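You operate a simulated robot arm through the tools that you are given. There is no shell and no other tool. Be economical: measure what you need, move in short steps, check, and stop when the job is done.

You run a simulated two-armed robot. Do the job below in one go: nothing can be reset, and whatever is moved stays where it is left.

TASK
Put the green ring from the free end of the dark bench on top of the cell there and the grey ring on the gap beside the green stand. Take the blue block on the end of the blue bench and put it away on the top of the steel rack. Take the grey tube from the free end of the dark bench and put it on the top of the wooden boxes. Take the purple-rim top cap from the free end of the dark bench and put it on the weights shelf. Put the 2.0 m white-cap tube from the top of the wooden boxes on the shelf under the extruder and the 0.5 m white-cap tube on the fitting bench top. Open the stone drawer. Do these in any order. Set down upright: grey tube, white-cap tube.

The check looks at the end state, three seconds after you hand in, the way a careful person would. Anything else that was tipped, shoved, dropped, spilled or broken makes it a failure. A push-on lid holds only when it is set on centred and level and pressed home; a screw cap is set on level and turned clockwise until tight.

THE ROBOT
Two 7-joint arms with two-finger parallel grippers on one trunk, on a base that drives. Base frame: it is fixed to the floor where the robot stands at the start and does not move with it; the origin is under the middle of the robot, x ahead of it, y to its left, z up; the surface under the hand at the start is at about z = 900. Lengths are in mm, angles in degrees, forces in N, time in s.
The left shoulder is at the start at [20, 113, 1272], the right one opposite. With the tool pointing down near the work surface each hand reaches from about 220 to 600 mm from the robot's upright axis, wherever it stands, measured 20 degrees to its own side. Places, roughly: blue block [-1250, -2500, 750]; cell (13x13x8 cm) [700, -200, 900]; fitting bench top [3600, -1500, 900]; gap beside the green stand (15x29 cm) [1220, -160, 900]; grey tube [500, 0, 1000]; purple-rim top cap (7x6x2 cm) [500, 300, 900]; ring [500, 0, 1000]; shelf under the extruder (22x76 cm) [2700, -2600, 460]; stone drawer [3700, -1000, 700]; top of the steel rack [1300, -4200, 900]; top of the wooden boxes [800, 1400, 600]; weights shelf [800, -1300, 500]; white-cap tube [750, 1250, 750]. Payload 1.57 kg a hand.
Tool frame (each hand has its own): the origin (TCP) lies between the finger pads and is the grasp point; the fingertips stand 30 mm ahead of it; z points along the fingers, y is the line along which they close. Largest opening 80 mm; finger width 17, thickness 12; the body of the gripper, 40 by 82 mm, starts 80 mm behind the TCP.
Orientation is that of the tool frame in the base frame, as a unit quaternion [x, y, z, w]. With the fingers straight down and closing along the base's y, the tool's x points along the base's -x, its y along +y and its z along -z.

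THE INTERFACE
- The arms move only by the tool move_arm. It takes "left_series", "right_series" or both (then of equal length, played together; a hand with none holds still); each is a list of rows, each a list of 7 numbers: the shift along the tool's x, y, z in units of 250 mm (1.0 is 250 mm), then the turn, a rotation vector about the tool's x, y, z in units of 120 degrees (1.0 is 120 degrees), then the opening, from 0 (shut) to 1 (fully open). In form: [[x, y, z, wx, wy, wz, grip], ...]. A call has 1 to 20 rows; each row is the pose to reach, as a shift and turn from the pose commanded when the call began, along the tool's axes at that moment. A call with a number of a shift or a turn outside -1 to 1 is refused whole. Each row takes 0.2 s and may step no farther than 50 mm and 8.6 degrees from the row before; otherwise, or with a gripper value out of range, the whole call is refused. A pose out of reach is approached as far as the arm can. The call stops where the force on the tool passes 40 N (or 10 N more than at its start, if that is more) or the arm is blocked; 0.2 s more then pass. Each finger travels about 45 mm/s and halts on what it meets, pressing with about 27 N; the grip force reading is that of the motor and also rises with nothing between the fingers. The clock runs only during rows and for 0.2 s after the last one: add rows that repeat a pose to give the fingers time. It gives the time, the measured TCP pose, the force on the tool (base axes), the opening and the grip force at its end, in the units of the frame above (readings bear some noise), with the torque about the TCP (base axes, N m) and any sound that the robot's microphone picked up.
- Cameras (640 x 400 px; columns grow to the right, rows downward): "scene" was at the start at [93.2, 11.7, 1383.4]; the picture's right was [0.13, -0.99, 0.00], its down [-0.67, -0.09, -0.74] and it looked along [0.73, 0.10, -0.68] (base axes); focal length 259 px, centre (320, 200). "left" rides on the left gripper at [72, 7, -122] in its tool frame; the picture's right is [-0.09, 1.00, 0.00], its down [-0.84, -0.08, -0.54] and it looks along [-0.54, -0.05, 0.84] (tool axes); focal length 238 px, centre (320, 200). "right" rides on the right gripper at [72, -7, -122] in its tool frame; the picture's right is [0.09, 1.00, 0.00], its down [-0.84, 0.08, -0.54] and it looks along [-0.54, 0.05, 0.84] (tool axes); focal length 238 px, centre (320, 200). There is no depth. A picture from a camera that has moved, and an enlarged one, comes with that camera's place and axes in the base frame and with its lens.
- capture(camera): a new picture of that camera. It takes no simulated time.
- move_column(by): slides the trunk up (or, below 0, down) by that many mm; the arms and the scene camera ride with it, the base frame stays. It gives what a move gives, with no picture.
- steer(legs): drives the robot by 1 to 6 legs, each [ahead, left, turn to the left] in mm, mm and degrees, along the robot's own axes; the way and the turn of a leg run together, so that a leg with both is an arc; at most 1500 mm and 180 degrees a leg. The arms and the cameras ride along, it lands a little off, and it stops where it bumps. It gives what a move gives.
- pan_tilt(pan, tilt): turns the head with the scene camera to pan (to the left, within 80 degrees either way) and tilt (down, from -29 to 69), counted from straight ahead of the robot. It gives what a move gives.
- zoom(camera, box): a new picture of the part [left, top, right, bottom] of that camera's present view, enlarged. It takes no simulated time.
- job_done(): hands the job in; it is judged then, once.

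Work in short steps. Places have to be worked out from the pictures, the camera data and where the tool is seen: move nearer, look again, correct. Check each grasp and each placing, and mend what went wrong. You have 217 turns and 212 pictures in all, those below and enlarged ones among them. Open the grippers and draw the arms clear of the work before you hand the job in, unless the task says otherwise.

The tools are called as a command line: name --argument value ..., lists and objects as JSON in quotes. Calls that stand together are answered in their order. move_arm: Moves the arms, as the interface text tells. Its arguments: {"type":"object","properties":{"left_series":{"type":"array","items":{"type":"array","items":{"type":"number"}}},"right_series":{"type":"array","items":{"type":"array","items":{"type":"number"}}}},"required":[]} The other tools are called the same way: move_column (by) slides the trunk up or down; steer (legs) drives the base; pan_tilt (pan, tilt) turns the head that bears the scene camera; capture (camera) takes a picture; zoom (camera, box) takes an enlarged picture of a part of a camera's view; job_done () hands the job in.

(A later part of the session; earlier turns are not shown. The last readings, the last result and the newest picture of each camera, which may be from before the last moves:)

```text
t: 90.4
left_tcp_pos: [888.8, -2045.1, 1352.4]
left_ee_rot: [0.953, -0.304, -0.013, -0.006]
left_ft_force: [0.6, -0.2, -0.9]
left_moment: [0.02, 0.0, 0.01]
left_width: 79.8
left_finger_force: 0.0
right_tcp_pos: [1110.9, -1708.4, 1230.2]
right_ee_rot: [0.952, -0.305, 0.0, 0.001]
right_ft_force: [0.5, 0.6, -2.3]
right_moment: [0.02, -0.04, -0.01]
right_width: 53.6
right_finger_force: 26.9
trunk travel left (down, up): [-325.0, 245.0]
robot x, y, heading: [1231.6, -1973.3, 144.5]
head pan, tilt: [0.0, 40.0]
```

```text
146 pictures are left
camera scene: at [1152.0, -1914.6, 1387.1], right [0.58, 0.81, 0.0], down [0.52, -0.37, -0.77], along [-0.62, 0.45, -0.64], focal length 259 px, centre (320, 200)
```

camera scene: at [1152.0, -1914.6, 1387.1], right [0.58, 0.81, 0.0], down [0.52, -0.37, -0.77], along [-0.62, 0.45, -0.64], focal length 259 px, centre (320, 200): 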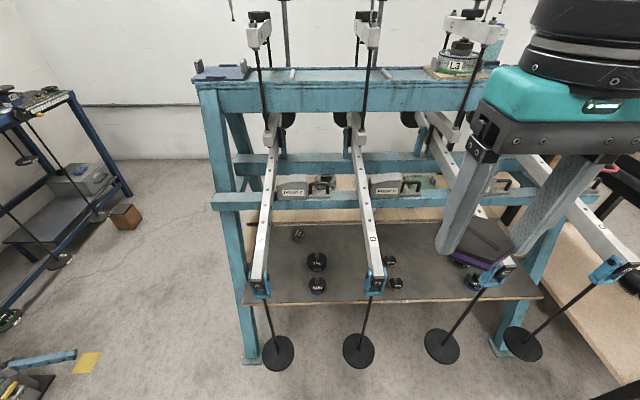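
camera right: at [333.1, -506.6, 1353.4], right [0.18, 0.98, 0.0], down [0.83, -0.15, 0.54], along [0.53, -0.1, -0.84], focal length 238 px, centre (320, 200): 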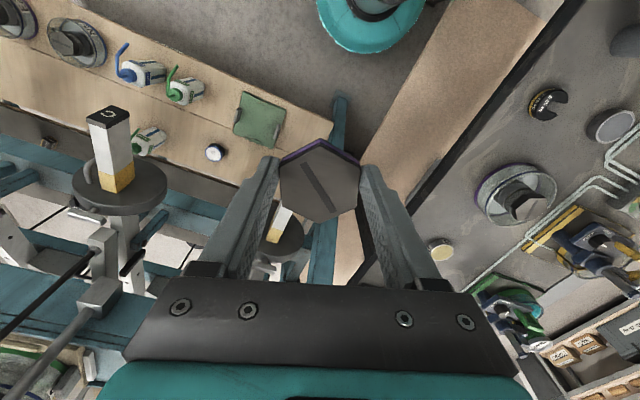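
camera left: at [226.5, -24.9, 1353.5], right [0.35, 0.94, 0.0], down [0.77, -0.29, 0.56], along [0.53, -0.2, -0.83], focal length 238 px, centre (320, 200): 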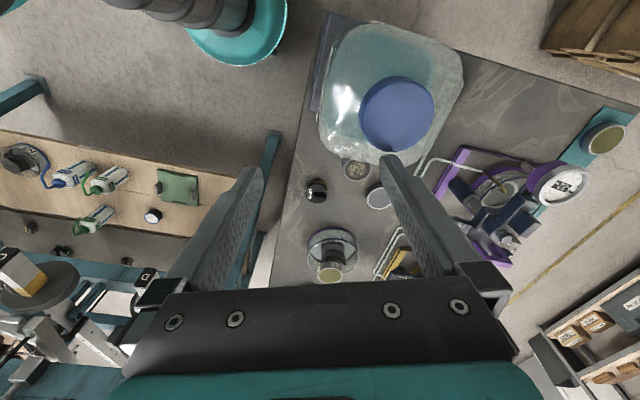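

This is the weights shelf: a dark board with black weights, with lever hangers in front. A free spot lies between levers 2 and 3, near (884,-1155). I move right and look again for a second bearing.

steer --legs '[[0, 0, 2.5], [60, -345, 0]]'

capture --camera "scene"

capture --camera "right"

```text
t: 93.1
left_tcp_pos: [1032.9, -1736.1, 1353.5]
left_ee_rot: [0.961, -0.277, -0.014, -0.004]
left_ft_force: [0.2, 1.1, -0.3]
left_moment: [-0.04, 0.02, -0.02]
left_width: 80.0
left_finger_force: 0.1
right_tcp_pos: [1234.9, -1387.0, 1232.3]
right_ee_rot: [0.961, -0.278, 0.0, 0.0]
right_ft_force: [0.9, -0.1, -2.6]
right_moment: [-0.02, -0.03, -0.02]
right_width: 53.4
right_finger_force: 26.4
trunk travel left (down, up): [-325.0, 245.0]
robot x, y, heading: [1368.0, -1643.9, 147.7]
head pan, tilt: [0.0, 40.0]
```

```text
145 pictures are left
camera scene: at [1288.1, -1591.1, 1387.0], right [0.54, 0.84, 0.0], down [0.54, -0.35, -0.77], along [-0.65, 0.41, -0.64], focal length 259 px, centre (320, 200)
```

scene: 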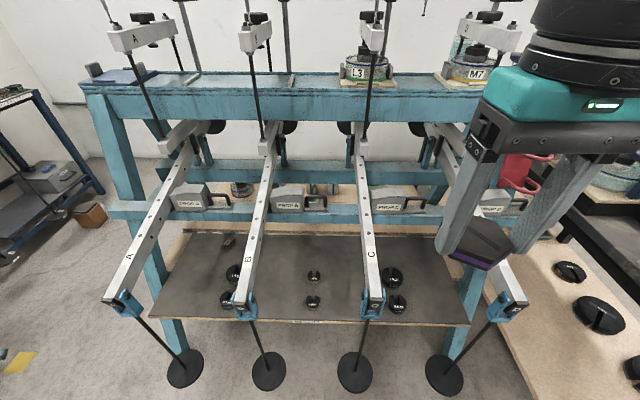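

```text
144 pictures are left
camera right: at [1300.5, -1421.0, 1353.3], right [-0.45, -0.89, 0.0], down [-0.75, 0.38, 0.54], along [-0.48, 0.25, -0.84], focal length 238 px, centre (320, 200)
```

right: 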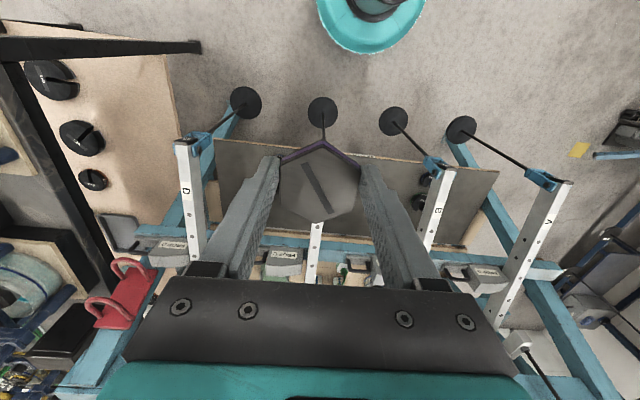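

Levers B and C end near z≈835 and leave a corridor n≈-800…-540; a spot slightly right of the two middle weights is free. I position the robot there, lower the trunk and look again.

steer --legs '[[0, 120, -0.7], [120, 0, 0]]'

capture --camera "scene"

zoom --camera "scene" --box '[220, 200, 440, 360]'

```text
t: 95.2
left_tcp_pos: [867.8, -1775.9, 1352.8]
left_ee_rot: [0.959, -0.283, -0.012, -0.004]
left_ft_force: [0.5, -0.3, 0.4]
left_moment: [-0.02, -0.01, 0.0]
left_width: 80.0
left_finger_force: 0.1
right_tcp_pos: [1074.4, -1429.7, 1230.9]
right_ee_rot: [0.959, -0.284, 0.0, -0.001]
right_ft_force: [-0.4, -1.0, -2.8]
right_moment: [0.01, -0.09, 0.04]
right_width: 53.9
right_finger_force: 27.3
trunk travel left (down, up): [-325.0, 245.0]
robot x, y, heading: [1203.5, -1687.0, 146.9]
head pan, tilt: [0.0, 40.0]
```

```text
143 pictures are left
camera scene: at [1124.6, -1632.1, 1386.9], right [0.55, 0.84, 0.0], down [0.54, -0.35, -0.77], along [-0.64, 0.42, -0.64], focal length 259 px, centre (320, 200)
```

scene: 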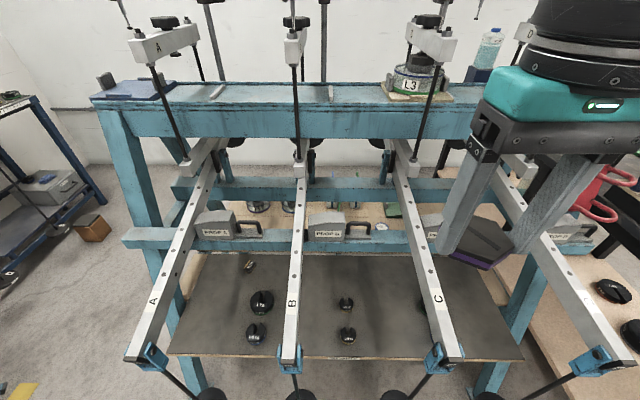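

```text
2.50 times, centred on (330, 280) of scene
camera zoom: at [1124.6, -1632.1, 1386.9], right [0.55, 0.84, 0.0], down [0.54, -0.35, -0.77], along [-0.64, 0.42, -0.64], focal length 648 px, centre (295, 0)
```

zoom: 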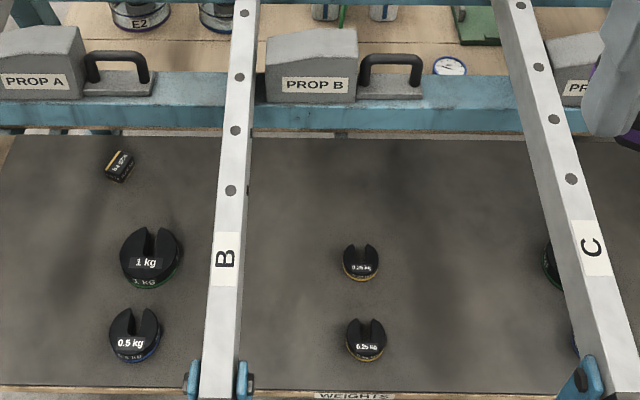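

The shelf's label reads WEIGHTS. I choose the spot (859,-1283), between the middle weights and lever C. I lower the trunk 160 and reach forward above the levers.

move_column --by -160

move_arm --right_series '[[-0.18, 0, 0, 0, 0, 0, 0.4], [-0.36, -0.005, 0, 0, 0, 0, 0.4], [-0.54, -0.01, 0, 0, 0, 0, 0.4], [-0.72, -0.015, 0, 0, 0, 0, 0.4], [-0.88, -0.02, 0, 0, 0, 0, 0.4], [-0.99, -0.022, 0, 0, 0, 0, 0.4], [-0.99, -0.022, 0, 0, 0, 0, 0.4]]'

capture --camera "right"

capture --camera "scene"

```text
t: 97.0
left_tcp_pos: [869.3, -1774.5, 1193.0]
left_ee_rot: [0.959, -0.283, -0.013, -0.004]
left_ft_force: [0.2, -0.6, 0.3]
left_moment: [0.0, 0.02, -0.02]
left_width: 79.9
left_finger_force: 0.1
right_tcp_pos: [1075.9, -1428.5, 1071.7]
right_ee_rot: [0.959, -0.284, 0.0, 0.0]
right_ft_force: [0.9, -0.4, -2.2]
right_moment: [-0.04, -0.03, -0.01]
right_width: 53.5
right_finger_force: 27.1
trunk travel left (down, up): [-165.0, 405.0]
robot x, y, heading: [1204.3, -1684.8, 146.6]
head pan, tilt: [0.0, 40.0]
```

```text
t: 98.6
left_tcp_pos: [868.8, -1775.1, 1192.8]
left_ee_rot: [0.959, -0.283, -0.013, -0.005]
left_ft_force: [0.6, -0.4, -0.7]
left_moment: [0.0, 0.02, -0.02]
left_width: 80.1
left_finger_force: 0.0
right_tcp_pos: [870.7, -1291.1, 1072.2]
right_ee_rot: [0.959, -0.283, 0.001, -0.001]
right_ft_force: [0.4, -0.3, -2.8]
right_moment: [-0.01, -0.02, 0.03]
right_width: 53.5
right_finger_force: 26.5
trunk travel left (down, up): [-165.0, 405.0]
robot x, y, heading: [1206.6, -1682.8, 146.7]
head pan, tilt: [0.0, 40.0]
```

```text
141 pictures are left
camera right: at [934.8, -1324.8, 1194.2], right [-0.46, -0.89, 0.0], down [-0.75, 0.39, 0.54], along [-0.48, 0.25, -0.84], focal length 238 px, centre (320, 200)
```

right: 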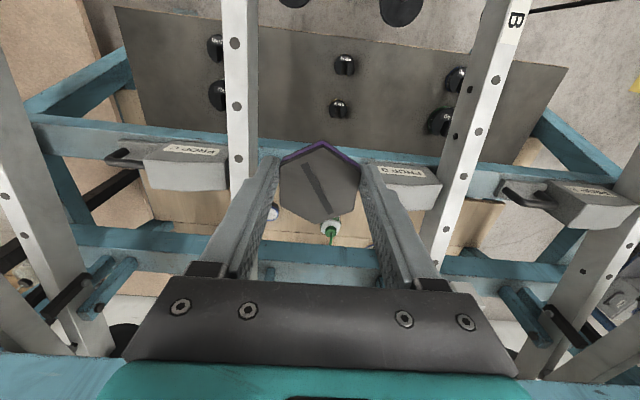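

```text
140 pictures are left
camera scene: at [1125.8, -1632.7, 1227.0], right [0.55, 0.84, 0.0], down [0.54, -0.35, -0.77], along [-0.64, 0.42, -0.64], focal length 259 px, centre (320, 200)
```

scene: 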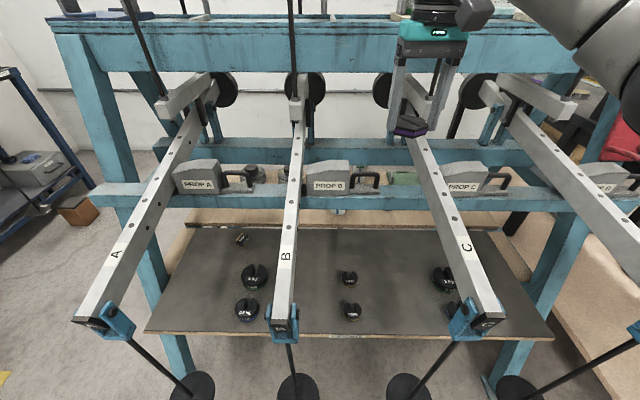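

The corridor is clear and the weights' positions agree. I centre over the spot and descend the first half.

move_arm --right_series '[[-0.057, 0.0, 0.05, 0, 0, 0, 0.4], [-0.057, 0, 0.22, 0, 0, 0, 0.4], [-0.057, 0, 0.4, 0, 0, 0, 0.4], [-0.057, 0, 0.58, 0, 0, 0, 0.4], [-0.057, 0, 0.76, 0, 0, 0, 0.4], [-0.057, 0, 0.92, 0, 0, 0, 0.4], [-0.057, 0, 0.92, 0, 0, 0, 0.4]]'

capture --camera "scene"

capture --camera "right"

```text
t: 100.2
left_tcp_pos: [868.2, -1775.2, 1192.8]
left_ee_rot: [0.959, -0.282, -0.013, -0.004]
left_ft_force: [0.0, 0.5, -0.4]
left_moment: [-0.02, 0.0, 0.02]
left_width: 80.0
left_finger_force: 0.1
right_tcp_pos: [861.9, -1282.4, 841.8]
right_ee_rot: [0.959, -0.283, 0.0, 0.0]
right_ft_force: [0.3, 0.3, -1.8]
right_moment: [-0.03, -0.01, -0.03]
right_width: 53.8
right_finger_force: 27.3
trunk travel left (down, up): [-165.0, 405.0]
robot x, y, heading: [1206.4, -1686.6, 146.8]
head pan, tilt: [0.0, 40.0]
```

```text
139 pictures are left
camera scene: at [1125.7, -1632.8, 1227.0], right [0.55, 0.84, 0.0], down [0.54, -0.35, -0.77], along [-0.64, 0.42, -0.64], focal length 259 px, centre (320, 200)
```

scene: 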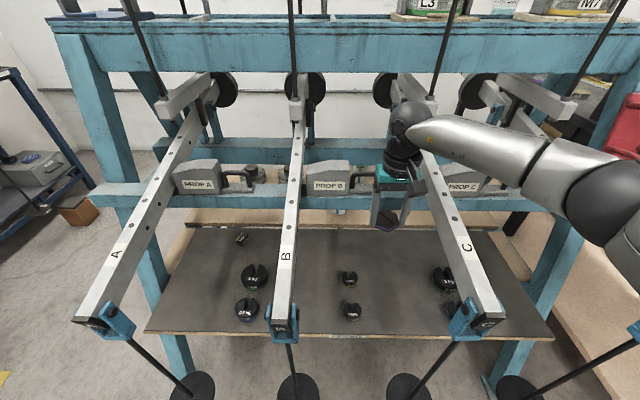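

```text
138 pictures are left
camera right: at [925.6, -1316.1, 962.0], right [-0.46, -0.89, 0.0], down [-0.74, 0.39, 0.54], along [-0.48, 0.25, -0.84], focal length 238 px, centre (320, 200)
```

right: 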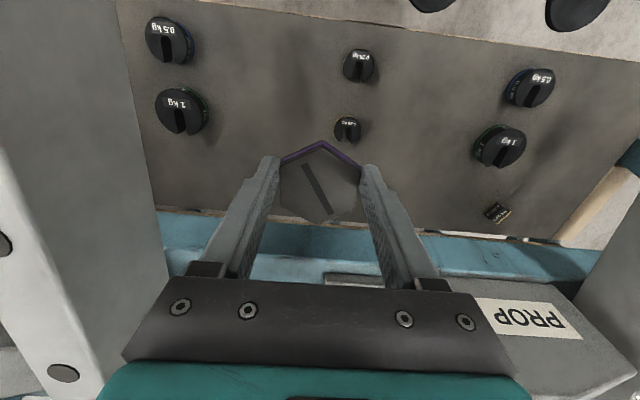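

The elbow swings right now but should straighten as the hand goes lower. I descend another 110 and watch the forearm against levers C and D.

move_arm --right_series '[[0, 0, 0.15, 0, 0, 0, 0.4], [0, 0, 0.3, 0, 0, 0, 0.4], [0, 0, 0.44, 0, 0, 0, 0.4], [0, 0, 0.44, 0, 0, 0, 0.4]]'

capture --camera "scene"

```text
t: 101.2
left_tcp_pos: [869.4, -1774.9, 1192.4]
left_ee_rot: [0.959, -0.282, -0.013, -0.005]
left_ft_force: [0.9, -0.1, -0.8]
left_moment: [0.01, 0.01, -0.01]
left_width: 79.9
left_finger_force: 0.0
right_tcp_pos: [861.3, -1282.4, 730.3]
right_ee_rot: [0.959, -0.283, 0.001, 0.0]
right_ft_force: [0.3, 0.7, -2.2]
right_moment: [-0.06, -0.04, -0.02]
right_width: 53.7
right_finger_force: 27.6
trunk travel left (down, up): [-165.0, 405.0]
robot x, y, heading: [1203.4, -1685.9, 146.9]
head pan, tilt: [0.0, 40.0]
```

```text
137 pictures are left
camera scene: at [1125.7, -1632.7, 1227.0], right [0.55, 0.84, 0.0], down [0.54, -0.35, -0.77], along [-0.64, 0.42, -0.64], focal length 259 px, centre (320, 200)
```

scene: 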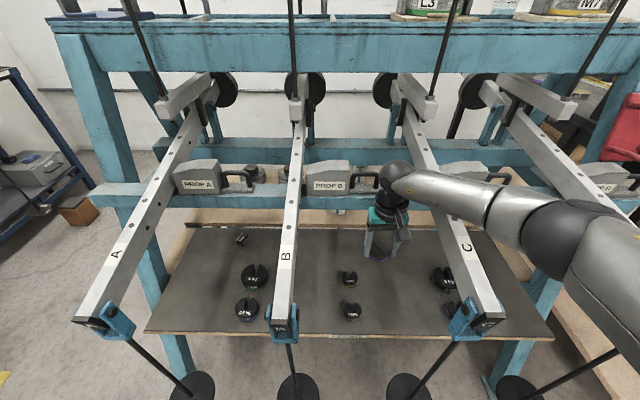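

The bent forearm would strike lever C. Instead I'll raise the trunk, straighten the arm by reaching lower, then lower the trunk with the arm straight in the corridor.

move_column --by 260

move_arm --right_series '[[0, 0, 0.12, 0, 0, 0, 0.4], [0, 0, 0.24, 0, 0, 0, 0.4], [0, 0, 0.33, 0, 0, 0, 0.4], [0, 0, 0.33, 0, 0, 0, 0.4]]'

pan_tilt --pan -10 --tilt 55

capture --camera "scene"

```text
t: 103.9
left_tcp_pos: [868.6, -1773.9, 1453.4]
left_ee_rot: [0.959, -0.283, -0.014, -0.005]
left_ft_force: [0.0, 0.0, 0.6]
left_moment: [-0.02, 0.01, 0.01]
left_width: 80.0
left_finger_force: 0.0
right_tcp_pos: [861.5, -1283.3, 990.7]
right_ee_rot: [0.959, -0.284, 0.0, 0.0]
right_ft_force: [0.3, -0.7, -2.7]
right_moment: [-0.01, -0.02, 0.01]
right_width: 53.5
right_finger_force: 27.0
trunk travel left (down, up): [-425.0, 145.0]
robot x, y, heading: [1202.5, -1686.9, 146.9]
head pan, tilt: [0.0, 40.0]
```

```text
t: 104.9
left_tcp_pos: [869.6, -1775.3, 1452.8]
left_ee_rot: [0.959, -0.282, -0.013, -0.004]
left_ft_force: [-0.4, -0.3, 0.6]
left_moment: [0.02, -0.05, -0.01]
left_width: 80.1
left_finger_force: 0.0
right_tcp_pos: [860.5, -1282.2, 907.2]
right_ee_rot: [0.959, -0.284, 0.0, 0.0]
right_ft_force: [-0.2, 0.7, -2.2]
right_moment: [0.02, -0.04, 0.05]
right_width: 53.8
right_finger_force: 26.2
trunk travel left (down, up): [-425.0, 145.0]
robot x, y, heading: [1199.9, -1686.8, 146.9]
head pan, tilt: [0.0, 40.0]
```

```text
t: 105.6
left_tcp_pos: [868.9, -1775.1, 1453.4]
left_ee_rot: [0.959, -0.282, -0.014, -0.005]
left_ft_force: [0.0, 0.3, 0.3]
left_moment: [0.02, -0.02, -0.02]
left_width: 80.1
left_finger_force: 0.1
right_tcp_pos: [861.2, -1282.8, 908.0]
right_ee_rot: [0.959, -0.283, 0.0, 0.001]
right_ft_force: [0.8, 1.0, -2.7]
right_moment: [0.02, -0.02, 0.02]
right_width: 53.4
right_finger_force: 26.9
trunk travel left (down, up): [-425.0, 145.0]
robot x, y, heading: [1205.6, -1684.0, 146.8]
head pan, tilt: [-10.0, 55.0]
```

```text
136 pictures are left
camera scene: at [1144.2, -1629.9, 1466.4], right [0.68, 0.73, 0.0], down [0.6, -0.56, -0.57], along [-0.42, 0.39, -0.82], focal length 259 px, centre (320, 200)
```

scene: 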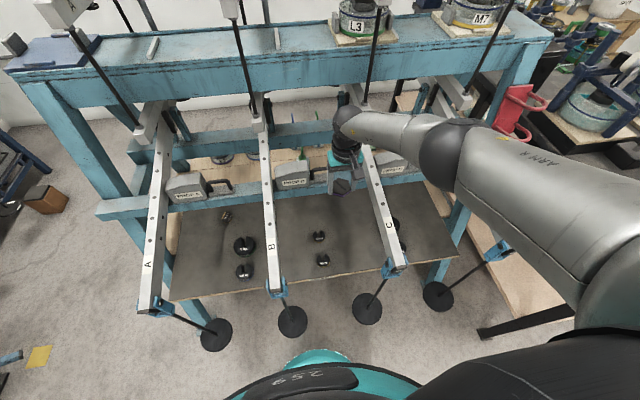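

Still bent; the arm has more length. I reach 130 lower relative to the shoulder and look.

move_arm --right_series '[[0, 0, 0.18, 0, 0, 0, 0.4], [0, 0, 0.36, 0, 0, 0, 0.4], [0, 0, 0.52, 0, 0, 0, 0.4], [0, 0, 0.52, 0, 0, 0, 0.4]]'

capture --camera "scene"

```text
t: 106.6
left_tcp_pos: [869.4, -1774.8, 1453.4]
left_ee_rot: [0.959, -0.282, -0.013, -0.004]
left_ft_force: [-0.5, -0.1, -0.7]
left_moment: [0.0, 0.02, -0.02]
left_width: 79.9
left_finger_force: 0.1
right_tcp_pos: [885.8, -1302.3, 834.4]
right_ee_rot: [0.959, -0.283, 0.0, -0.001]
right_ft_force: [-0.6, -0.3, -3.2]
right_moment: [-0.03, -0.03, 0.02]
right_width: 53.5
right_finger_force: 26.9
right hand out of reach, approached as far as the arm can: row 1, 2, 3, 4
trunk travel left (down, up): [-425.0, 145.0]
robot x, y, heading: [1206.4, -1685.0, 146.7]
head pan, tilt: [-10.0, 55.0]
```

```text
135 pictures are left
camera scene: at [1144.4, -1629.7, 1466.3], right [0.68, 0.73, 0.0], down [0.6, -0.56, -0.57], along [-0.42, 0.39, -0.82], focal length 259 px, centre (320, 200)
```

scene: 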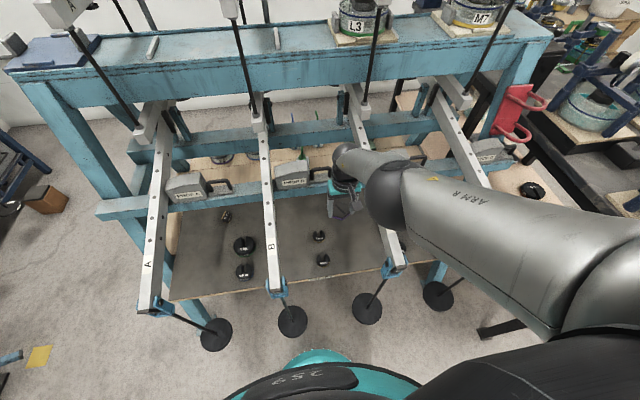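

At the reach limit the arm is straight. To centre the elbow in the corridor I shift the robot 60 to its left, then bring the hand back over the spot with the arm nearly straight.

steer --legs '[[0, 60, 0]]'

move_arm --right_series '[[0, 0, -0.1, 0, 0, 0, 0.4], [0, 0, -0.2, 0, 0, 0, 0.4]]'

```text
t: 107.6
left_tcp_pos: [836.6, -1825.0, 1453.5]
left_ee_rot: [0.959, -0.282, -0.013, -0.004]
left_ft_force: [-0.7, -0.2, -0.2]
left_moment: [0.05, 0.0, 0.0]
left_width: 80.0
left_finger_force: 0.1
right_tcp_pos: [853.5, -1352.7, 835.0]
right_ee_rot: [0.959, -0.284, 0.0, -0.001]
right_ft_force: [-0.9, 0.0, -2.4]
right_moment: [0.02, -0.04, 0.03]
right_width: 53.7
right_finger_force: 27.3
trunk travel left (down, up): [-425.0, 145.0]
robot x, y, heading: [1173.6, -1736.4, 147.0]
head pan, tilt: [-10.0, 55.0]
```

```text
t: 108.2
left_tcp_pos: [836.2, -1823.7, 1452.3]
left_ee_rot: [0.959, -0.283, -0.014, -0.005]
left_ft_force: [0.6, -0.2, 0.1]
left_moment: [-0.02, 0.02, 0.0]
left_width: 80.1
left_finger_force: 0.1
right_tcp_pos: [830.7, -1348.5, 870.3]
right_ee_rot: [0.957, -0.288, 0.002, -0.006]
right_ft_force: [0.5, 0.3, -3.4]
right_moment: [-0.01, -0.02, 0.03]
right_width: 53.6
right_finger_force: 26.7
right hand out of reach, approached as far as the arm can: row 1, 2
trunk travel left (down, up): [-425.0, 145.0]
robot x, y, heading: [1172.8, -1735.5, 147.0]
head pan, tilt: [-10.0, 55.0]
```

The commanded pose is still below reach; I command up and across to (860,-1282,902).

move_arm --right_series '[[0, -0.05, -0.15, 0, 0, 0, 0.4], [0, -0.12, -0.28, 0, 0, 0, 0.4], [0, -0.24, -0.3, 0, 0, 0, 0.4], [0, -0.24, -0.3, 0, 0, 0, 0.4]]'

capture --camera "scene"

```text
t: 109.2
left_tcp_pos: [836.8, -1824.4, 1452.5]
left_ee_rot: [0.959, -0.282, -0.013, -0.004]
left_ft_force: [0.1, 0.2, 0.2]
left_moment: [0.01, 0.01, 0.01]
left_width: 80.2
left_finger_force: 0.0
right_tcp_pos: [811.1, -1329.9, 917.0]
right_ee_rot: [0.956, -0.293, 0.002, -0.009]
right_ft_force: [0.2, 0.6, -2.0]
right_moment: [-0.01, 0.01, 0.02]
right_width: 53.5
right_finger_force: 27.1
right hand out of reach, approached as far as the arm can: row 1, 2, 3, 4
trunk travel left (down, up): [-425.0, 145.0]
robot x, y, heading: [1174.7, -1737.7, 146.7]
head pan, tilt: [-10.0, 55.0]
```

```text
134 pictures are left
camera scene: at [1112.2, -1679.2, 1466.3], right [0.68, 0.73, 0.0], down [0.6, -0.56, -0.57], along [-0.42, 0.39, -0.82], focal length 259 px, centre (320, 200)
```

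scene: 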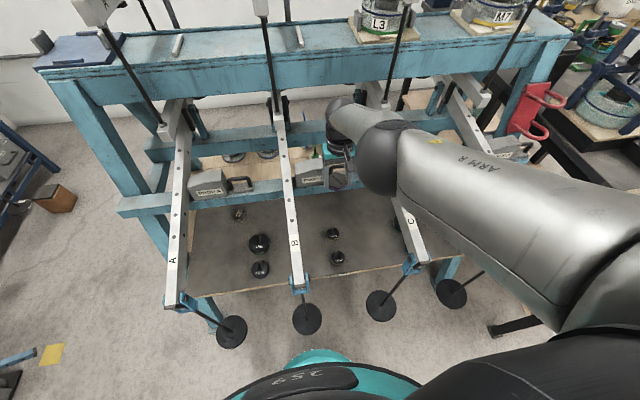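

I back the hand off 60 mm toward the robot to regain a reachable pose and a known command.

move_arm --right_series '[[0.12, 0, -0.1, 0, 0, 0, 0.4], [0.26, 0, -0.2, 0, 0, 0, 0.4], [0.4, 0, -0.25, 0, 0, 0, 0.4], [0.4, 0, -0.25, 0, 0, 0, 0.4]]'

```text
t: 110.2
left_tcp_pos: [837.5, -1823.5, 1453.3]
left_ee_rot: [0.959, -0.283, -0.013, -0.004]
left_ft_force: [-0.1, -0.5, 1.0]
left_moment: [0.0, 0.01, 0.01]
left_width: 80.1
left_finger_force: 0.0
right_tcp_pos: [798.0, -1344.8, 929.4]
right_ee_rot: [0.959, -0.284, 0.002, 0.0]
right_ft_force: [4.8, -1.7, -3.0]
right_moment: [-0.05, -0.13, 0.03]
right_width: 53.5
right_finger_force: 26.7
right hand out of reach, approached as far as the arm can: row 1, 2, 3, 4
trunk travel left (down, up): [-425.0, 145.0]
robot x, y, heading: [1175.4, -1732.1, 146.8]
head pan, tilt: [-10.0, 55.0]
```

Readings look odd and there may be contact; I look at both views.

capture --camera "scene"

capture --camera "right"

```text
133 pictures are left
camera scene: at [1112.8, -1679.0, 1466.4], right [0.68, 0.73, 0.0], down [0.6, -0.56, -0.57], along [-0.42, 0.39, -0.82], focal length 259 px, centre (320, 200)
```

scene: 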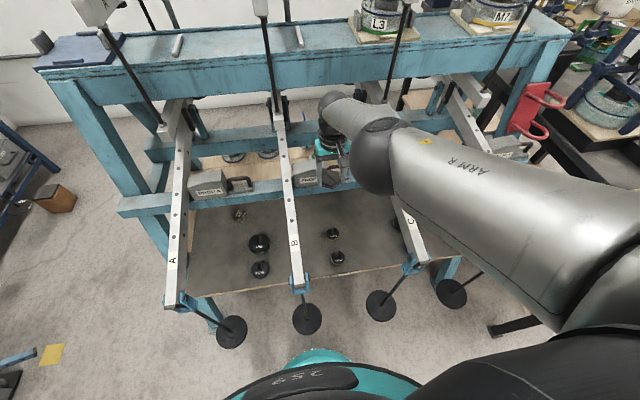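

```text
132 pictures are left
camera right: at [862.7, -1377.3, 1051.1], right [-0.46, -0.89, 0.0], down [-0.75, 0.39, 0.54], along [-0.48, 0.25, -0.84], focal length 238 px, centre (320, 200)
```

right: 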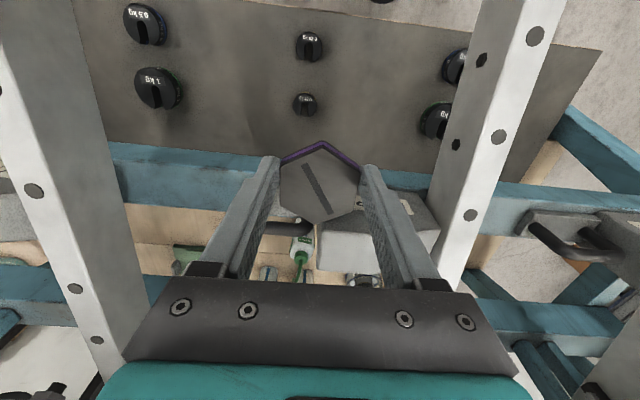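

The arm is at full stretch, so the command is still beyond reach. I retreat further.

move_arm --right_series '[[0.15, 0, -0.1, 0, 0, 0, 0.4], [0.3, 0, -0.2, 0, 0, 0, 0.4], [0.45, 0, -0.3, 0, 0, 0, 0.4], [0.6, 0, -0.3, 0, 0, 0, 0.4], [0.6, 0, -0.3, 0, 0, 0, 0.4]]'

```text
t: 111.4
left_tcp_pos: [837.7, -1824.3, 1452.3]
left_ee_rot: [0.959, -0.283, -0.014, -0.004]
left_ft_force: [0.5, 0.3, -0.3]
left_moment: [0.0, -0.01, 0.0]
left_width: 79.9
left_finger_force: 0.1
right_tcp_pos: [796.7, -1344.2, 933.2]
right_ee_rot: [0.959, -0.284, 0.001, 0.001]
right_ft_force: [7.7, -2.7, -3.9]
right_moment: [-0.11, -0.22, -0.01]
right_width: 53.5
right_finger_force: 26.6
right hand out of reach, approached as far as the arm can: row 1, 2, 3, 4, 5
trunk travel left (down, up): [-425.0, 145.0]
robot x, y, heading: [1170.0, -1734.4, 146.8]
head pan, tilt: [-10.0, 55.0]
```

No movement and a small force. I try going straight up and slightly right instead.

move_arm --right_series '[[0, 0, -0.15, 0, 0, 0, 0.4], [0, 0, -0.3, 0, 0, 0, 0.4], [0, -0.1, -0.45, 0, 0, 0, 0.4], [0, -0.2, -0.6, 0, 0, 0, 0.4], [0, -0.2, -0.6, 0, 0, 0, 0.4]]'

capture --camera "scene"

```text
t: 112.6
left_tcp_pos: [836.3, -1823.0, 1453.0]
left_ee_rot: [0.959, -0.282, -0.013, -0.004]
left_ft_force: [0.3, 0.3, -0.1]
left_moment: [-0.01, -0.02, 0.01]
left_width: 79.8
left_finger_force: 0.0
right_tcp_pos: [758.9, -1325.1, 1069.4]
right_ee_rot: [0.959, -0.284, 0.002, 0.0]
right_ft_force: [0.9, 0.0, -3.0]
right_moment: [-0.01, -0.05, -0.01]
right_width: 53.3
right_finger_force: 27.1
right hand out of reach, approached as far as the arm can: row 1, 2, 3, 4, 5
trunk travel left (down, up): [-425.0, 145.0]
robot x, y, heading: [1172.4, -1734.4, 146.8]
head pan, tilt: [-10.0, 55.0]
```

```text
131 pictures are left
camera scene: at [1112.2, -1678.6, 1466.3], right [0.68, 0.73, 0.0], down [0.6, -0.56, -0.57], along [-0.42, 0.39, -0.82], focal length 259 px, centre (320, 200)
```

scene: 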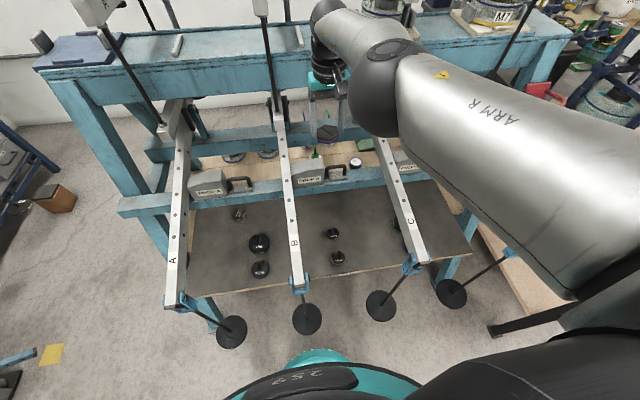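

The arm seems stuck straight at a singularity. I hold for a few rows, with a small command further up and right, to see whether it converges.

move_arm --right_series '[[0, 0, 0, 0, 0, 0, 0.4], [0, 0, 0, 0, 0.05, 0, 0.4], [0, 0, 0, 0, 0.1, 0, 0.4], [0, 0, 0, 0, 0.15, 0, 0.4], [0, 0, 0, 0, 0.2, 0, 0.4], [0, 0, 0, 0, 0.2, 0, 0.4]]'

```text
t: 114.0
left_tcp_pos: [836.2, -1825.3, 1452.6]
left_ee_rot: [0.959, -0.283, -0.012, -0.005]
left_ft_force: [0.1, 0.4, -0.1]
left_moment: [0.03, 0.0, 0.02]
left_width: 80.2
left_finger_force: 0.0
right_tcp_pos: [837.2, -1361.5, 1085.6]
right_ee_rot: [0.938, -0.276, 0.2, 0.058]
right_ft_force: [0.9, -0.3, -3.0]
right_moment: [0.03, 0.0, -0.04]
right_width: 53.5
right_finger_force: 26.9
right hand out of reach, approached as far as the arm can: row 2, 3, 4, 5, 6
trunk travel left (down, up): [-425.0, 145.0]
robot x, y, heading: [1171.2, -1736.6, 147.0]
head pan, tilt: [-10.0, 55.0]
```

Row 1 was accepted, so the command resets near the measured pose. Now I retract while undoing the tilt.

move_arm --right_series '[[0.1, 0, -0.05, 0, -0.02, 0, 0.4], [0.2, 0, -0.1, 0, -0.05, 0, 0.4], [0.3, 0, -0.15, 0, -0.1, 0, 0.4], [0.4, 0, -0.2, 0, -0.15, 0, 0.4], [0.5, 0, -0.2, 0, -0.2, 0, 0.4], [0.5, 0, -0.2, 0, -0.2, 0, 0.4]]'

capture --camera "scene"

```text
t: 115.4
left_tcp_pos: [836.5, -1823.8, 1453.3]
left_ee_rot: [0.959, -0.282, -0.012, -0.006]
left_ft_force: [-0.1, 0.4, -0.1]
left_moment: [-0.01, 0.0, -0.01]
left_width: 79.8
left_finger_force: 0.1
right_tcp_pos: [913.9, -1411.7, 1183.5]
right_ee_rot: [0.959, -0.285, 0.0, 0.001]
right_ft_force: [-0.7, 0.0, -3.8]
right_moment: [-0.01, -0.01, 0.03]
right_width: 53.6
right_finger_force: 26.8
right hand out of reach, approached as far as the arm can: row 1
trunk travel left (down, up): [-425.0, 145.0]
robot x, y, heading: [1176.0, -1736.0, 147.1]
head pan, tilt: [-10.0, 55.0]
```

```text
130 pictures are left
camera scene: at [1111.9, -1678.6, 1466.3], right [0.68, 0.73, 0.0], down [0.6, -0.56, -0.57], along [-0.42, 0.39, -0.82], focal length 259 px, centre (320, 200)
```

scene: 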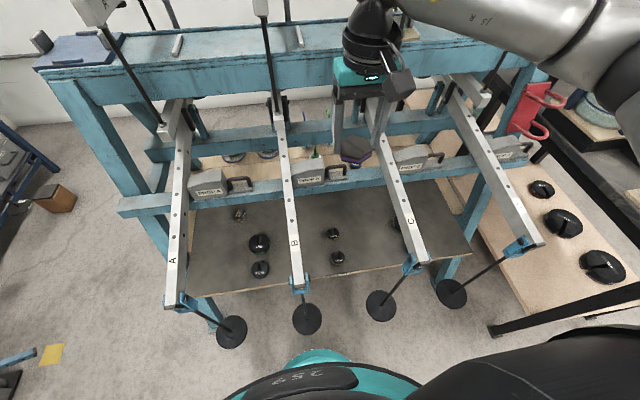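

Recovered; I must keep just inside the reach. I shift the robot 60 more to its left and 12 ahead, then extend to (860,-1282) at TCP z 957 with the arm almost straight.

steer --legs '[[12, 60, 0]]'

```text
t: 116.4
left_tcp_pos: [791.9, -1866.9, 1453.3]
left_ee_rot: [0.959, -0.283, -0.013, -0.005]
left_ft_force: [0.3, -0.5, 0.6]
left_moment: [0.03, -0.03, -0.01]
left_width: 80.0
left_finger_force: 0.0
right_tcp_pos: [870.9, -1455.9, 1182.5]
right_ee_rot: [0.959, -0.285, 0.001, -0.001]
right_ft_force: [-0.2, -1.2, -3.7]
right_moment: [0.01, -0.04, 0.02]
right_width: 53.5
right_finger_force: 26.7
trunk travel left (down, up): [-425.0, 145.0]
robot x, y, heading: [1130.1, -1777.6, 147.0]
head pan, tilt: [-10.0, 55.0]
```

move_arm --right_series '[[-0.08, -0.1, 0.1, 0, 0, 0, 0.4], [-0.15, -0.22, 0.2, 0, 0, 0, 0.4], [-0.22, -0.34, 0.32, 0, 0, 0, 0.4], [-0.3, -0.46, 0.44, 0, 0, 0, 0.4], [-0.36, -0.56, 0.56, 0, 0, 0, 0.4], [-0.39, -0.56, 0.72, 0, 0, 0, 0.4], [-0.416, -0.56, 0.86, 0, 0, 0, 0.4], [-0.416, -0.56, 0.9, 0, 0, 0, 0.4], [-0.416, -0.56, 0.9, 0, 0, 0, 0.4]]'

capture --camera "scene"

```text
t: 118.4
left_tcp_pos: [794.6, -1867.6, 1452.0]
left_ee_rot: [0.959, -0.282, -0.014, -0.005]
left_ft_force: [-0.4, -0.1, -0.3]
left_moment: [0.03, -0.05, 0.02]
left_width: 79.8
left_finger_force: 0.0
right_tcp_pos: [861.7, -1281.5, 957.0]
right_ee_rot: [0.958, -0.285, 0.0, 0.0]
right_ft_force: [0.2, 0.0, -2.5]
right_moment: [-0.02, -0.02, 0.0]
right_width: 53.7
right_finger_force: 27.1
trunk travel left (down, up): [-425.0, 145.0]
robot x, y, heading: [1126.6, -1779.2, 146.9]
head pan, tilt: [-10.0, 55.0]
```

```text
129 pictures are left
camera scene: at [1069.2, -1722.7, 1466.3], right [0.68, 0.73, 0.0], down [0.6, -0.56, -0.57], along [-0.42, 0.39, -0.82], focal length 259 px, centre (320, 200)
```

scene: 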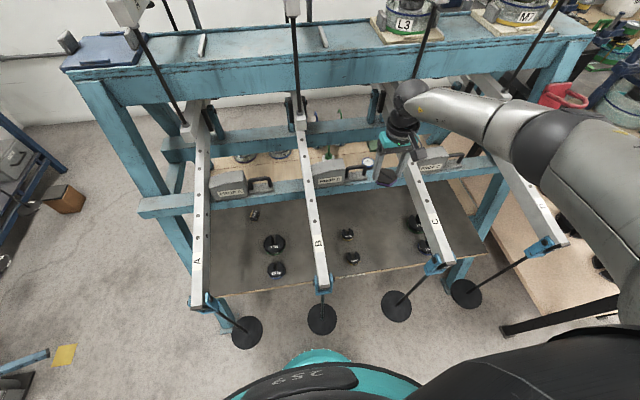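

The elbow would be close to lever C's clamp. Shifting 25 more to the left stretches the arm and clears it; I do that and re-aim.

steer --legs '[[0, 25, 0]]'

move_arm --right_series '[[0, -0.05, 0, 0, 0, 0, 0.4], [0, -0.1, 0, 0, 0, 0, 0.4], [0, -0.1, 0, 0, 0, 0, 0.4]]'

capture --camera "scene"

```text
t: 119.2
left_tcp_pos: [779.9, -1888.3, 1453.3]
left_ee_rot: [0.959, -0.282, -0.014, -0.006]
left_ft_force: [-0.1, -0.3, -0.6]
left_moment: [0.02, -0.04, -0.04]
left_width: 79.8
left_finger_force: 0.0
right_tcp_pos: [846.6, -1302.4, 956.3]
right_ee_rot: [0.959, -0.285, 0.001, -0.001]
right_ft_force: [-0.5, 0.3, -2.3]
right_moment: [-0.02, -0.02, 0.0]
right_width: 53.7
right_finger_force: 26.5
trunk travel left (down, up): [-425.0, 145.0]
robot x, y, heading: [1117.4, -1800.3, 146.7]
head pan, tilt: [-10.0, 55.0]
```

```text
t: 120.0
left_tcp_pos: [781.1, -1887.6, 1452.9]
left_ee_rot: [0.959, -0.283, -0.014, -0.003]
left_ft_force: [0.2, -0.1, 0.5]
left_moment: [0.02, 0.01, -0.01]
left_width: 80.2
left_finger_force: 0.0
right_tcp_pos: [861.6, -1281.8, 956.6]
right_ee_rot: [0.959, -0.285, 0.002, 0.0]
right_ft_force: [-0.6, 0.3, -2.8]
right_moment: [-0.02, -0.01, -0.02]
right_width: 53.3
right_finger_force: 27.1
trunk travel left (down, up): [-425.0, 145.0]
robot x, y, heading: [1119.6, -1800.7, 146.5]
head pan, tilt: [-10.0, 55.0]
```

```text
128 pictures are left
camera scene: at [1055.9, -1743.0, 1466.3], right [0.68, 0.73, 0.0], down [0.6, -0.56, -0.57], along [-0.42, 0.39, -0.82], focal length 259 px, centre (320, 200)
```

scene: 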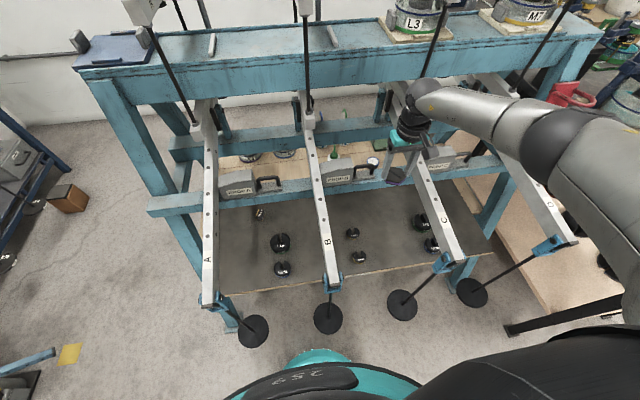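

Clearance is still small; one more shift of 15 to the left.

steer --legs '[[0, 16, 0]]'

move_arm --right_series '[[0, -0.03, 0, 0, 0, 0, 0.4], [0, -0.06, 0, 0, 0, 0, 0.4], [0, -0.06, 0, 0, 0, 0, 0.4]]'

move_column --by -200

capture --camera "scene"

```text
t: 120.8
left_tcp_pos: [773.8, -1902.0, 1453.5]
left_ee_rot: [0.959, -0.284, -0.014, -0.004]
left_ft_force: [-0.6, -0.3, 0.7]
left_moment: [0.0, -0.01, -0.02]
left_width: 80.2
left_finger_force: 0.1
right_tcp_pos: [852.0, -1295.1, 957.4]
right_ee_rot: [0.958, -0.286, 0.001, -0.001]
right_ft_force: [0.0, 0.1, -2.5]
right_moment: [0.01, -0.02, 0.03]
right_width: 53.3
right_finger_force: 27.1
trunk travel left (down, up): [-425.0, 145.0]
robot x, y, heading: [1107.2, -1816.2, 146.8]
head pan, tilt: [-10.0, 55.0]
```

```text
t: 121.6
left_tcp_pos: [772.1, -1901.3, 1452.5]
left_ee_rot: [0.959, -0.283, -0.014, -0.004]
left_ft_force: [0.4, -0.5, 0.4]
left_moment: [-0.01, -0.01, 0.0]
left_width: 80.0
left_finger_force: 0.2
right_tcp_pos: [861.1, -1282.6, 958.4]
right_ee_rot: [0.959, -0.285, 0.001, -0.001]
right_ft_force: [-0.3, 0.4, -3.1]
right_moment: [-0.04, 0.01, 0.01]
right_width: 53.7
right_finger_force: 26.9
trunk travel left (down, up): [-425.0, 145.0]
robot x, y, heading: [1107.2, -1814.1, 147.0]
head pan, tilt: [-10.0, 55.0]
```

```text
t: 123.7
left_tcp_pos: [772.1, -1900.4, 1252.8]
left_ee_rot: [0.959, -0.284, -0.014, -0.004]
left_ft_force: [0.2, -0.1, 0.4]
left_moment: [0.02, 0.01, -0.01]
left_width: 79.8
left_finger_force: 0.1
right_tcp_pos: [860.8, -1284.0, 758.6]
right_ee_rot: [0.958, -0.286, 0.002, -0.001]
right_ft_force: [0.4, 0.0, -3.5]
right_moment: [0.03, 0.01, -0.01]
right_width: 53.6
right_finger_force: 27.3
trunk travel left (down, up): [-225.0, 345.0]
robot x, y, heading: [1105.9, -1810.1, 146.7]
head pan, tilt: [-10.0, 55.0]
```

```text
127 pictures are left
camera scene: at [1047.2, -1756.7, 1266.4], right [0.69, 0.73, 0.0], down [0.6, -0.56, -0.57], along [-0.42, 0.39, -0.82], focal length 259 px, centre (320, 200)
```

scene: 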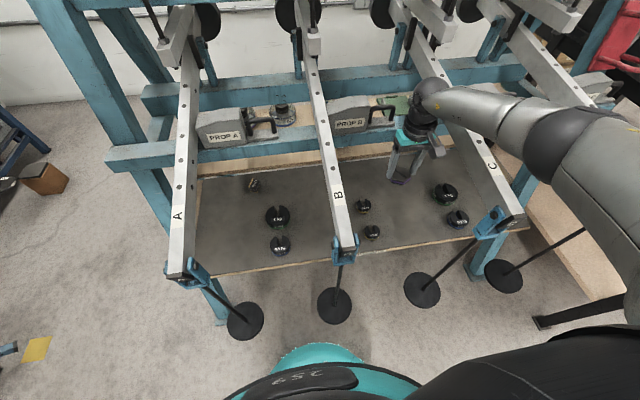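

Elbow at n≈-647, lever C at about -520: clear by some 40 mm. I lower 130 more and check.

move_column --by -130

capture --camera "scene"

capture --camera "right"

```text
t: 125.3
left_tcp_pos: [770.1, -1901.5, 1122.8]
left_ee_rot: [0.958, -0.285, -0.012, -0.004]
left_ft_force: [0.5, 0.4, 0.8]
left_moment: [0.03, -0.01, -0.03]
left_width: 80.1
left_finger_force: 0.1
right_tcp_pos: [862.3, -1283.6, 627.6]
right_ee_rot: [0.959, -0.285, 0.001, 0.0]
right_ft_force: [0.6, -0.1, -3.6]
right_moment: [-0.01, 0.0, 0.01]
right_width: 53.3
right_finger_force: 27.3
trunk travel left (down, up): [-95.0, 475.0]
robot x, y, heading: [1110.0, -1812.2, 146.6]
head pan, tilt: [-10.0, 55.0]
```

```text
126 pictures are left
camera scene: at [1047.2, -1756.7, 1136.4], right [0.69, 0.73, 0.0], down [0.6, -0.56, -0.57], along [-0.42, 0.39, -0.82], focal length 259 px, centre (320, 200)
```

scene: 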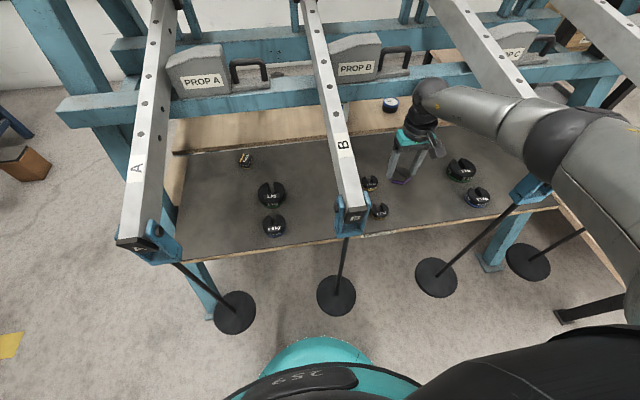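

```text
125 pictures are left
camera right: at [924.9, -1316.9, 750.0], right [-0.47, -0.88, 0.0], down [-0.74, 0.39, 0.54], along [-0.48, 0.25, -0.84], focal length 238 px, centre (320, 200)
```

right: 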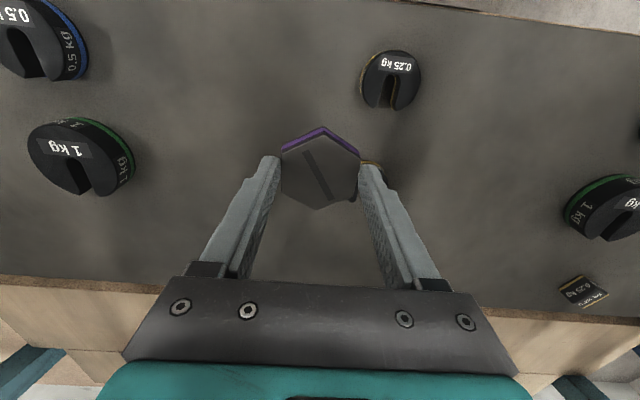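

I nudge the hand (+8,+2) to clear the back weight from the finger, then lower the trunk 72.

move_arm --right_series '[[0.024, -0.024, 0, 0, 0, 0, 0.4], [0.024, -0.024, 0, 0, 0, 0, 0.4]]'

move_column --by -72

capture --camera "scene"

capture --camera "right"

```text
t: 125.9
left_tcp_pos: [770.2, -1901.4, 1121.4]
left_ee_rot: [0.959, -0.284, -0.013, -0.005]
left_ft_force: [0.4, 0.5, 0.2]
left_moment: [0.0, -0.01, 0.02]
left_width: 79.9
left_finger_force: 0.0
right_tcp_pos: [867.4, -1281.8, 627.8]
right_ee_rot: [0.958, -0.286, 0.001, -0.001]
right_ft_force: [-0.6, -0.7, -2.5]
right_moment: [-0.03, 0.01, -0.01]
right_width: 53.9
right_finger_force: 26.8
trunk travel left (down, up): [-95.0, 475.0]
robot x, y, heading: [1107.9, -1813.0, 146.8]
head pan, tilt: [-10.0, 55.0]
```

```text
t: 127.0
left_tcp_pos: [769.0, -1909.0, 1049.9]
left_ee_rot: [0.959, -0.283, -0.012, -0.008]
left_ft_force: [-0.4, 0.1, 0.0]
left_moment: [-0.02, 0.0, 0.01]
left_width: 79.9
left_finger_force: 0.1
right_tcp_pos: [864.5, -1287.3, 559.8]
right_ee_rot: [0.959, -0.283, 0.0, -0.004]
right_ft_force: [-0.1, -0.3, -2.3]
right_moment: [-0.01, -0.01, 0.0]
right_width: 53.4
right_finger_force: 26.7
trunk travel left (down, up): [-23.0, 547.0]
robot x, y, heading: [1105.7, -1813.1, 146.9]
head pan, tilt: [-10.0, 55.0]
```

```text
124 pictures are left
camera scene: at [1044.1, -1764.8, 1064.7], right [0.68, 0.73, 0.01], down [0.6, -0.56, -0.58], along [-0.42, 0.4, -0.82], focal length 259 px, centre (320, 200)
```

scene: 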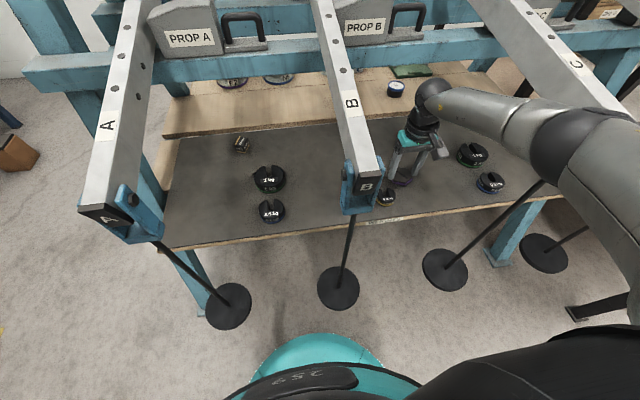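

```text
123 pictures are left
camera right: at [928.1, -1321.4, 681.5], right [-0.46, -0.89, -0.01], down [-0.75, 0.39, 0.54], along [-0.48, 0.26, -0.84], focal length 238 px, centre (320, 200)
```

right: 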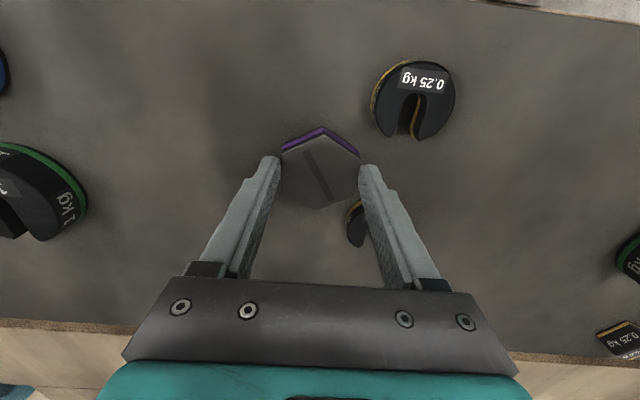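

The body tilted slightly: something touches, probably the elbow on lever C's clamp. I raise 30 at once and compare.

move_column --by 30

capture --camera "scene"

```text
t: 127.8
left_tcp_pos: [772.7, -1910.3, 1080.3]
left_ee_rot: [0.959, -0.284, -0.015, -0.01]
left_ft_force: [-0.4, 0.3, 0.6]
left_moment: [-0.02, 0.02, -0.02]
left_width: 79.9
left_finger_force: 0.1
right_tcp_pos: [867.7, -1288.9, 589.1]
right_ee_rot: [0.959, -0.283, 0.001, -0.004]
right_ft_force: [-0.3, -0.8, -1.9]
right_moment: [-0.02, -0.01, 0.0]
right_width: 53.6
right_finger_force: 26.6
trunk travel left (down, up): [-53.0, 517.0]
robot x, y, heading: [1107.3, -1809.5, 146.5]
head pan, tilt: [-10.0, 55.0]
```

```text
122 pictures are left
camera scene: at [1047.0, -1766.4, 1094.7], right [0.69, 0.73, 0.01], down [0.6, -0.56, -0.58], along [-0.42, 0.4, -0.82], focal length 259 px, centre (320, 200)
```

scene: 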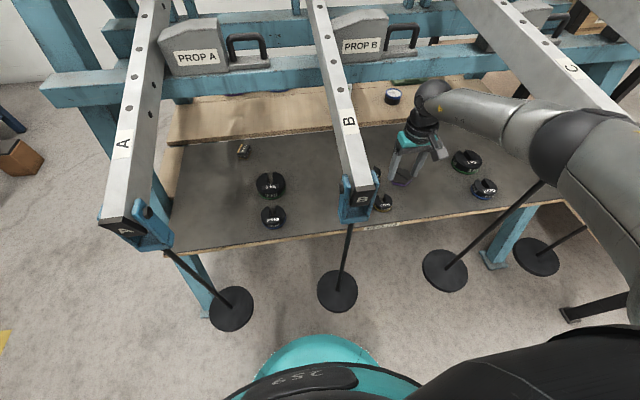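

Tilt persists. I raise 70 more and check whether it returns to level.

move_column --by 70

capture --camera "scene"

```text
t: 128.8
left_tcp_pos: [771.9, -1913.0, 1150.7]
left_ee_rot: [0.959, -0.284, -0.015, -0.01]
left_ft_force: [-0.4, 0.2, 0.5]
left_moment: [0.03, -0.01, 0.01]
left_width: 79.9
left_finger_force: 0.0
right_tcp_pos: [867.3, -1288.5, 662.0]
right_ee_rot: [0.959, -0.284, -0.001, -0.005]
right_ft_force: [-0.3, 0.0, -3.0]
right_moment: [0.0, 0.0, 0.01]
right_width: 53.5
right_finger_force: 26.8
trunk travel left (down, up): [-123.0, 447.0]
robot x, y, heading: [1102.9, -1812.7, 146.8]
head pan, tilt: [-10.0, 55.0]
```

```text
121 pictures are left
camera scene: at [1048.0, -1768.4, 1164.9], right [0.69, 0.73, 0.01], down [0.6, -0.55, -0.58], along [-0.42, 0.4, -0.81], focal length 259 px, centre (320, 200)
```

scene: 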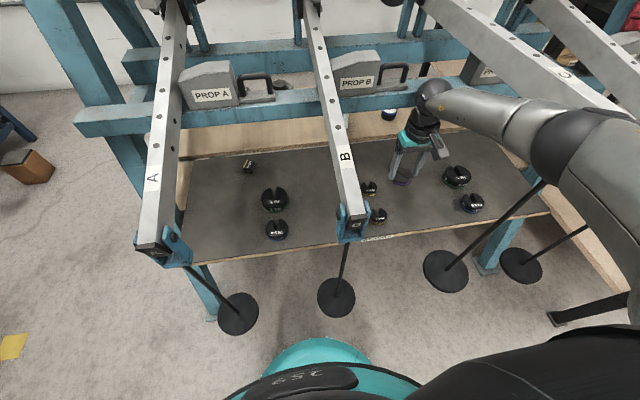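

The picture shows lever C now rising with my arm: the elbow has slipped under its clamp. I lower back 100 to set the lever down again and check.

move_column --by -100

pan_tilt --pan -35 --tilt 45

capture --camera "scene"

```text
t: 130.2
left_tcp_pos: [768.2, -1909.5, 1050.5]
left_ee_rot: [0.959, -0.284, -0.013, -0.008]
left_ft_force: [-1.2, -0.7, -0.7]
left_moment: [-0.01, -0.03, -0.02]
left_width: 79.9
left_finger_force: 0.1
right_tcp_pos: [861.5, -1285.6, 562.0]
right_ee_rot: [0.959, -0.283, -0.002, -0.004]
right_ft_force: [-0.2, 0.3, -3.3]
right_moment: [-0.02, -0.03, 0.01]
right_width: 53.7
right_finger_force: 26.8
trunk travel left (down, up): [-23.0, 547.0]
robot x, y, heading: [1105.8, -1813.6, 146.9]
head pan, tilt: [-10.0, 55.0]
```

```text
t: 131.1
left_tcp_pos: [768.7, -1908.0, 1048.8]
left_ee_rot: [0.959, -0.283, -0.013, -0.008]
left_ft_force: [0.8, -0.2, -0.1]
left_moment: [0.01, 0.01, -0.01]
left_width: 79.8
left_finger_force: 0.0
right_tcp_pos: [863.5, -1286.3, 561.5]
right_ee_rot: [0.959, -0.282, 0.0, -0.005]
right_ft_force: [0.9, 0.5, -3.3]
right_moment: [0.0, -0.04, 0.04]
right_width: 53.8
right_finger_force: 27.0
trunk travel left (down, up): [-23.0, 547.0]
robot x, y, heading: [1104.4, -1809.8, 146.8]
head pan, tilt: [-35.0, 45.0]
```

```text
120 pictures are left
camera scene: at [1065.7, -1738.4, 1078.3], right [0.93, 0.37, 0.01], down [0.27, -0.65, -0.71], along [-0.26, 0.66, -0.7], focal length 259 px, centre (320, 200)
```

scene: 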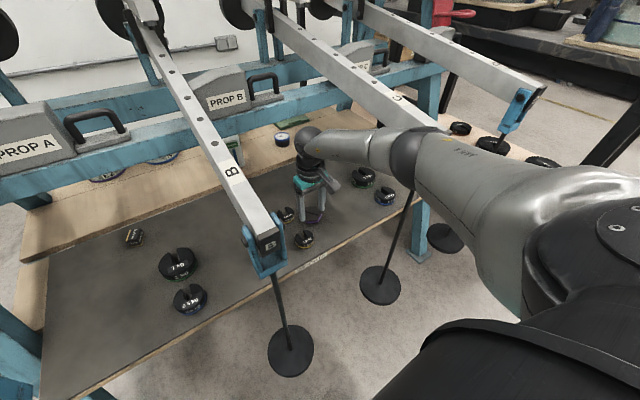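

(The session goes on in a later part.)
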